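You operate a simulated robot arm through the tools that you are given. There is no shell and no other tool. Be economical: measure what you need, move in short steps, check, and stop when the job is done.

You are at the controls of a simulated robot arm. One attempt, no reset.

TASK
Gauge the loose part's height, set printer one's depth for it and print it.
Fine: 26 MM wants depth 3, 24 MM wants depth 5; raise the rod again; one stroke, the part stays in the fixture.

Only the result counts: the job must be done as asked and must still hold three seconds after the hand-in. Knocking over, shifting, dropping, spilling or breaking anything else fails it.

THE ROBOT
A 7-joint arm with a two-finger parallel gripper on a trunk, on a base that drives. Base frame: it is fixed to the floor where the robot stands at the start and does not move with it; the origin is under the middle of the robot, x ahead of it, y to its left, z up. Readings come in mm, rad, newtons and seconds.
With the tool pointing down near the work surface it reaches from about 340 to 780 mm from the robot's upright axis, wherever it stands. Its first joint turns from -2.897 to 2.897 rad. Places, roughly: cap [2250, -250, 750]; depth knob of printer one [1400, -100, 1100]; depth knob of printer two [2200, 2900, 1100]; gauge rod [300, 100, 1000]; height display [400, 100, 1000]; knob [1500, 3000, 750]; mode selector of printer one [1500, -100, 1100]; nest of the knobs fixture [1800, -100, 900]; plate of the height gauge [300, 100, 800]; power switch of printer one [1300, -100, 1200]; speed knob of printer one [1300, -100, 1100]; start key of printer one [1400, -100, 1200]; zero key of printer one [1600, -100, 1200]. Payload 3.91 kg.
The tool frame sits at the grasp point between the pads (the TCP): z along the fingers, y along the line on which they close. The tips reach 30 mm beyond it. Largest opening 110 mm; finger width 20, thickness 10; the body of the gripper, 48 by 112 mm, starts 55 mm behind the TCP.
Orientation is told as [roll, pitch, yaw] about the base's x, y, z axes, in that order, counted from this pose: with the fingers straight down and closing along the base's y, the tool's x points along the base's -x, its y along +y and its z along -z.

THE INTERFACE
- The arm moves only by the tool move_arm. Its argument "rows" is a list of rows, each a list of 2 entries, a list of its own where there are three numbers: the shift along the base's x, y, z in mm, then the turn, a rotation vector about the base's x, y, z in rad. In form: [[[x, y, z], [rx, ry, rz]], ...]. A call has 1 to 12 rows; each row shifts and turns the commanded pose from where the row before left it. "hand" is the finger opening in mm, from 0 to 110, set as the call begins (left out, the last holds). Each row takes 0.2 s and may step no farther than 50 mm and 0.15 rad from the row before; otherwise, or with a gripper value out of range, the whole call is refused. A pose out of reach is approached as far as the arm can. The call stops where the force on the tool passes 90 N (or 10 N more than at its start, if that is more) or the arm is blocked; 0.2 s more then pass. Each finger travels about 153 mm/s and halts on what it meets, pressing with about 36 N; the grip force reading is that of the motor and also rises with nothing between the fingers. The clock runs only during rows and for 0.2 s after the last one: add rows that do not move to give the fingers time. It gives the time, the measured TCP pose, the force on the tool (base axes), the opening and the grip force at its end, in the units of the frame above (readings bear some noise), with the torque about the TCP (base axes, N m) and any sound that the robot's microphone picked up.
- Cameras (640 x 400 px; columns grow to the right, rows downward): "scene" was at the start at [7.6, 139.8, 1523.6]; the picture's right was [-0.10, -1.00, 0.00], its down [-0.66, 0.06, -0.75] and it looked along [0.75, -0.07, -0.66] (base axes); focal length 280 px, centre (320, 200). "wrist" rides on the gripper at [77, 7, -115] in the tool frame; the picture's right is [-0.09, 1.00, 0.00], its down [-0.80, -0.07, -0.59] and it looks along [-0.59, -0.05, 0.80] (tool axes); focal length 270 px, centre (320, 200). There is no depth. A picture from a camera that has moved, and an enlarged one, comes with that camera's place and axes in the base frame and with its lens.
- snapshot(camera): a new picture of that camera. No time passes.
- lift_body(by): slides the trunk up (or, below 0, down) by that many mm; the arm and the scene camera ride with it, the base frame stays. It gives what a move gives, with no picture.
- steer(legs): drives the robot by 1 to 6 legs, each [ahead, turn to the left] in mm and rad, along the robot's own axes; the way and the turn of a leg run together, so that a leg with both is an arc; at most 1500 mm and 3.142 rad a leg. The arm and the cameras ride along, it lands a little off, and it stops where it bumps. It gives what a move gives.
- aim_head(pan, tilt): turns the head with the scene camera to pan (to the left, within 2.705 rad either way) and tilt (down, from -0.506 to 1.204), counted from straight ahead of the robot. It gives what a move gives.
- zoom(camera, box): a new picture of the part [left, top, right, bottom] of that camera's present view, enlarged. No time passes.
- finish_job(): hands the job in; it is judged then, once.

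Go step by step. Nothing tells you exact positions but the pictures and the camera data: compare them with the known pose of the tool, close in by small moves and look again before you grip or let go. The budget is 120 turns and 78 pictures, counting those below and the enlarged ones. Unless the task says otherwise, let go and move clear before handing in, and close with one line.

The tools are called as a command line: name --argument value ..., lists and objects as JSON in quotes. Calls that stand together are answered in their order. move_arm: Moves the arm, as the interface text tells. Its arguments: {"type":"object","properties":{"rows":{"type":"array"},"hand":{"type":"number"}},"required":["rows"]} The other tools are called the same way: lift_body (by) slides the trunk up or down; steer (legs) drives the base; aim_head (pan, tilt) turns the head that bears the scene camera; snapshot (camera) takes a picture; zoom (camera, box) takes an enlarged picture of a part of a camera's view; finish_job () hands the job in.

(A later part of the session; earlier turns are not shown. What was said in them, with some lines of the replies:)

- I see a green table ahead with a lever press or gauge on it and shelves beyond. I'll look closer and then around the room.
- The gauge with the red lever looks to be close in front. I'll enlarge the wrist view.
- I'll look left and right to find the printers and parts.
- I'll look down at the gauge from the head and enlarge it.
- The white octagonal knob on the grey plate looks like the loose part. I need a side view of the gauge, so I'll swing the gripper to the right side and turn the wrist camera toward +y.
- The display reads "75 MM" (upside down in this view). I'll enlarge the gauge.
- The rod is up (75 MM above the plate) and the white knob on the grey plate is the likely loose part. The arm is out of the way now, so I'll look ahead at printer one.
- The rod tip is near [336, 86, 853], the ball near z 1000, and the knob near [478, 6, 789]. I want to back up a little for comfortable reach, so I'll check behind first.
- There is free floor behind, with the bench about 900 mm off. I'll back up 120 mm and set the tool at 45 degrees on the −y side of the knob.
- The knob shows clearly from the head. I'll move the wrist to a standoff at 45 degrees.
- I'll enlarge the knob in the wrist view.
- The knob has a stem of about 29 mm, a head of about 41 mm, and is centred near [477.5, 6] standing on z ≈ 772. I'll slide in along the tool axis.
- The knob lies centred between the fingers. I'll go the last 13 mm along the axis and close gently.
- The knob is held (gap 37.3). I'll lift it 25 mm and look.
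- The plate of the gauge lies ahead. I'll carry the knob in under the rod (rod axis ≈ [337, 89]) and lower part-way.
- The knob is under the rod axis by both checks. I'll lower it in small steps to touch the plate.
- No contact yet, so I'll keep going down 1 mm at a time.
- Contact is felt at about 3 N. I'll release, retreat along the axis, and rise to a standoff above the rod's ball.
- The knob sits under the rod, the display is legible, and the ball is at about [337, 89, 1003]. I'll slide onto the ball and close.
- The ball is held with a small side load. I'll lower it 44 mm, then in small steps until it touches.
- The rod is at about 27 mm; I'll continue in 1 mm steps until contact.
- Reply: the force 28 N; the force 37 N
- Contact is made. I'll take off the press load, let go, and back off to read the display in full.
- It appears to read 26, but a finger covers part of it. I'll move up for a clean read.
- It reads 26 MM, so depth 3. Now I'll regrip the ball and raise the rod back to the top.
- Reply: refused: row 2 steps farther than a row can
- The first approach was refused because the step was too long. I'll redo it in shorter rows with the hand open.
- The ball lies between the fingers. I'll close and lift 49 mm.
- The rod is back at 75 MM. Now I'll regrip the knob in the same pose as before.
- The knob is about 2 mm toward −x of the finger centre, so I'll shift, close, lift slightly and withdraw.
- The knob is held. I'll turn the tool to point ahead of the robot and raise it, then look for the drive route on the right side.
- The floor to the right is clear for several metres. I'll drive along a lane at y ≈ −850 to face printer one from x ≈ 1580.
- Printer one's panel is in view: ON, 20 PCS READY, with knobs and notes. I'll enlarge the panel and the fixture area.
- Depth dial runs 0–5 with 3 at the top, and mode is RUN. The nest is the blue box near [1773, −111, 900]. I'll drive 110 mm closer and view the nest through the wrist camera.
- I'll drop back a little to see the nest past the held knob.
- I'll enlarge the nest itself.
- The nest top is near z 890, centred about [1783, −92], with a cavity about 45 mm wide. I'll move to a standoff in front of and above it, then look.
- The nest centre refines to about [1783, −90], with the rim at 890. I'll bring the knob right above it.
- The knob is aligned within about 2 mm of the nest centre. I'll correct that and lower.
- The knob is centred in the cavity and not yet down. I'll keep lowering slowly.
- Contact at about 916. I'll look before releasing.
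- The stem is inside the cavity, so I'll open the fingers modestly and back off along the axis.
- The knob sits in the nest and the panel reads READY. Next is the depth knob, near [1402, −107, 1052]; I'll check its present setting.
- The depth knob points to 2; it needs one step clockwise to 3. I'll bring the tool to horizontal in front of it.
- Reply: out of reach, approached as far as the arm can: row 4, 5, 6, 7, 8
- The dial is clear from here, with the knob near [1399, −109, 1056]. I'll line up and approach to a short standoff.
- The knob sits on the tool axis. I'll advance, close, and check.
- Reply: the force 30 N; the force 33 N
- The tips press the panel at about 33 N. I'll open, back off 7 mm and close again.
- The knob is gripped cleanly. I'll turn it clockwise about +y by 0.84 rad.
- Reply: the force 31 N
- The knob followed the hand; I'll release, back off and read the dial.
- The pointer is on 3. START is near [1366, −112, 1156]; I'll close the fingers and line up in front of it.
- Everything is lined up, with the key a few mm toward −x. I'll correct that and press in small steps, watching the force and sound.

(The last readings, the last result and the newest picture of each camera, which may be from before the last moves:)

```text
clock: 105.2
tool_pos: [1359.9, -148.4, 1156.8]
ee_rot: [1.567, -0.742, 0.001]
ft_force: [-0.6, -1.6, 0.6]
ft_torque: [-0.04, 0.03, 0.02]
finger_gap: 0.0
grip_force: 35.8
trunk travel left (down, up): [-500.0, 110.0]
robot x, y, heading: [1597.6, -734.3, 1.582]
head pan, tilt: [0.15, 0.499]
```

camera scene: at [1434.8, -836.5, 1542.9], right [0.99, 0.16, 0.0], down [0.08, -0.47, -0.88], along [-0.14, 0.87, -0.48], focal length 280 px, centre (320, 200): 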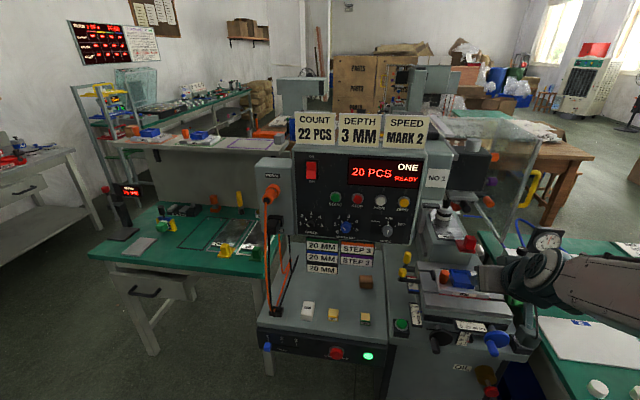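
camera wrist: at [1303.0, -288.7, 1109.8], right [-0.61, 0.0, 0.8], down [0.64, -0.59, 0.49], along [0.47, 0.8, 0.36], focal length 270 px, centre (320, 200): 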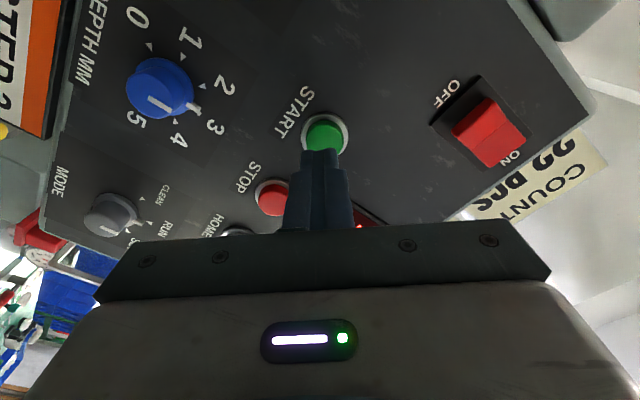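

Light contact is beginning. I'll press a couple of mm more.

move_arm --rows '[[[0, 2, 0], [0, 0, 0]]]'

```text
clock: 105.6
tool_pos: [1360.9, -148.2, 1156.3]
ee_rot: [1.567, -0.741, 0.002]
ft_force: [-1.6, -1.5, -0.5]
ft_torque: [0.01, 0.03, 0.05]
finger_gap: 0.0
grip_force: 36.1
trunk travel left (down, up): [-500.0, 110.0]
robot x, y, heading: [1600.4, -738.7, 1.582]
head pan, tilt: [0.15, 0.499]
heard: click
```

A click was heard. I'll withdraw straight back and look at the display.

move_arm --rows '[[[0, -25, 0], [0, 0, 0]], [[0, -25, 0], [0, 0, 0]], [[0, -20, 0], [0, 0, 0]], [[0, 0, 0], [0, 0, 0]]]'

zoom --camera "scene" --box '[260, 140, 560, 330]'

```text
clock: 106.6
tool_pos: [1360.3, -216.7, 1155.9]
ee_rot: [1.568, -0.739, -0.001]
ft_force: [-0.2, 0.1, 0.4]
ft_torque: [-0.03, -0.01, -0.01]
finger_gap: 0.0
grip_force: 35.8
trunk travel left (down, up): [-500.0, 110.0]
robot x, y, heading: [1597.8, -736.6, 1.58]
head pan, tilt: [0.15, 0.499]
```

```text
2.11 times, centred on (410, 235) of scene
camera zoom: at [1433.0, -725.9, 1542.9], right [0.99, 0.16, 0.0], down [0.08, -0.47, -0.88], along [-0.14, 0.87, -0.48], focal length 589 px, centre (130, 126)
```

zoom: 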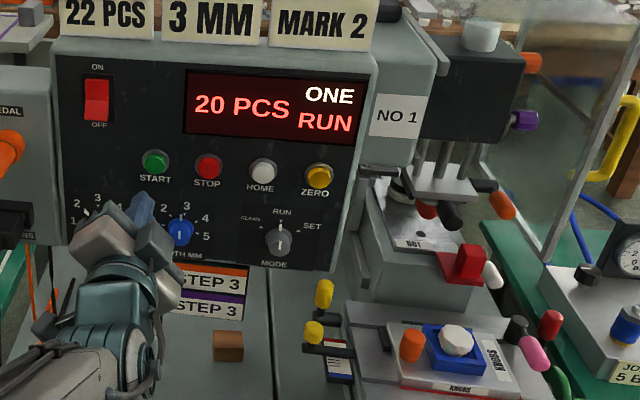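

It reads RUN and the pad is moving. I'll wait a few seconds and look again.

move_arm --rows '[[[0, 0, 0], [0, 0, 0]], [[0, 0, 0], [0, 0, 0]], [[0, 0, 0], [0, 0, 0]], [[0, 0, 0], [0, 0, 0]], [[0, 0, 0], [0, 0, 0]], [[0, 0, 0], [0, 0, 0]], [[0, 0, 0], [0, 0, 0]], [[0, 0, 0], [0, 0, 0]], [[0, 0, 0], [0, 0, 0]], [[0, 0, 0], [0, 0, 0]], [[0, 0, 0], [0, 0, 0]], [[0, 0, 0], [0, 0, 0]]]'

zoom --camera "scene" --box '[260, 140, 560, 330]'

```text
clock: 109.2
tool_pos: [1359.5, -216.7, 1156.9]
ee_rot: [1.567, -0.741, 0.0]
ft_force: [-0.2, 0.3, -0.1]
ft_torque: [0.0, 0.0, -0.02]
finger_gap: 0.3
grip_force: 36.4
trunk travel left (down, up): [-500.0, 110.0]
robot x, y, heading: [1600.0, -731.5, 1.582]
head pan, tilt: [0.15, 0.499]
```

```text
2.11 times, centred on (410, 235) of scene
camera zoom: at [1433.0, -725.8, 1542.9], right [0.99, 0.16, 0.0], down [0.08, -0.47, -0.88], along [-0.14, 0.87, -0.48], focal length 589 px, centre (130, 126)
```

zoom: 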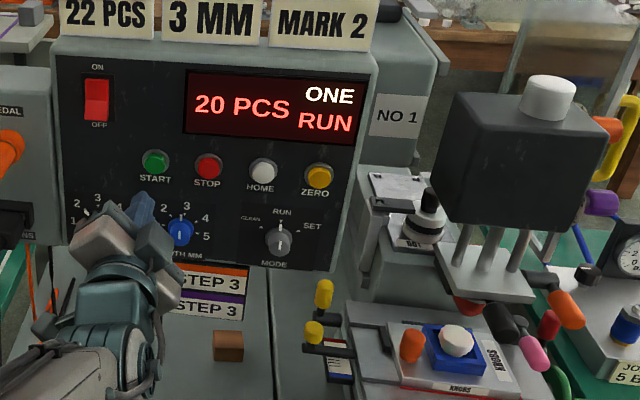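

move_arm --rows '[[[0, 0, 0], [0, 0, 0]], [[0, 0, 0], [0, 0, 0]], [[0, 0, 0], [0, 0, 0]], [[0, 0, 0], [0, 0, 0]], [[0, 0, 0], [0, 0, 0]], [[0, 0, 0], [0, 0, 0]], [[0, 0, 0], [0, 0, 0]], [[0, 0, 0], [0, 0, 0]], [[0, 0, 0], [0, 0, 0]], [[0, 0, 0], [0, 0, 0]], [[0, 0, 0], [0, 0, 0]], [[0, 0, 0], [0, 0, 0]]]'

move_arm --rows '[[[0, 0, 0], [0, 0, 0]], [[0, 0, 0], [0, 0, 0]], [[0, 0, 0], [0, 0, 0]], [[0, 0, 0], [0, 0, 0]], [[0, 0, 0], [0, 0, 0]], [[0, 0, 0], [0, 0, 0]], [[0, 0, 0], [0, 0, 0]], [[0, 0, 0], [0, 0, 0]], [[0, 0, 0], [0, 0, 0]], [[0, 0, 0], [0, 0, 0]], [[0, 0, 0], [0, 0, 0]], [[0, 0, 0], [0, 0, 0]]]'

zoom --camera "scene" --box '[260, 140, 560, 330]'

```text
clock: 111.8
tool_pos: [1360.4, -217.6, 1157.8]
ee_rot: [1.565, -0.74, 0.001]
ft_force: [-0.1, 0.2, 0.3]
ft_torque: [0.02, -0.01, 0.0]
finger_gap: 0.0
grip_force: 36.2
trunk travel left (down, up): [-500.0, 110.0]
robot x, y, heading: [1595.4, -734.2, 1.583]
head pan, tilt: [0.15, 0.499]
```

```text
clock: 114.4
tool_pos: [1360.7, -216.2, 1156.5]
ee_rot: [1.566, -0.74, -0.001]
ft_force: [0.1, 0.1, 0.6]
ft_torque: [0.02, 0.0, 0.03]
finger_gap: 0.0
grip_force: 36.3
trunk travel left (down, up): [-500.0, 110.0]
robot x, y, heading: [1597.8, -734.2, 1.579]
head pan, tilt: [0.15, 0.499]
```

```text
2.11 times, centred on (410, 235) of scene
camera zoom: at [1433.0, -725.8, 1542.9], right [0.99, 0.16, 0.0], down [0.08, -0.47, -0.88], along [-0.14, 0.87, -0.48], focal length 589 px, centre (130, 126)
```

zoom: 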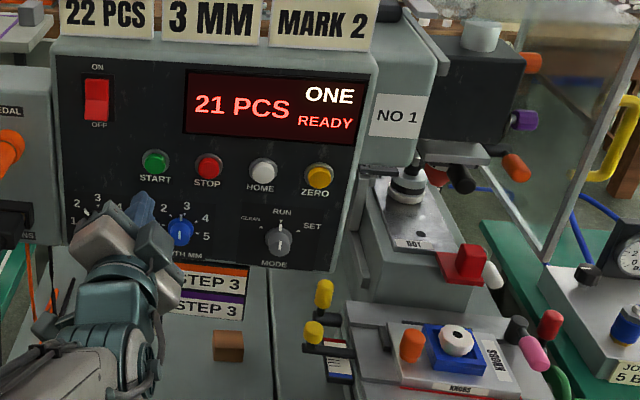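

The counter went from 20 to 21, the printer reads READY again, and the knob in the nest carries the dot. The hand is clear, so I'm handing in.

finish_job

```text
The job is handed in.
```

The part gauged 26 MM, so I set printer one's depth to 3. I raised the rod back to 75 MM and printed the part with one stroke (counter 20 to 21); it is still in the knobs fixture.
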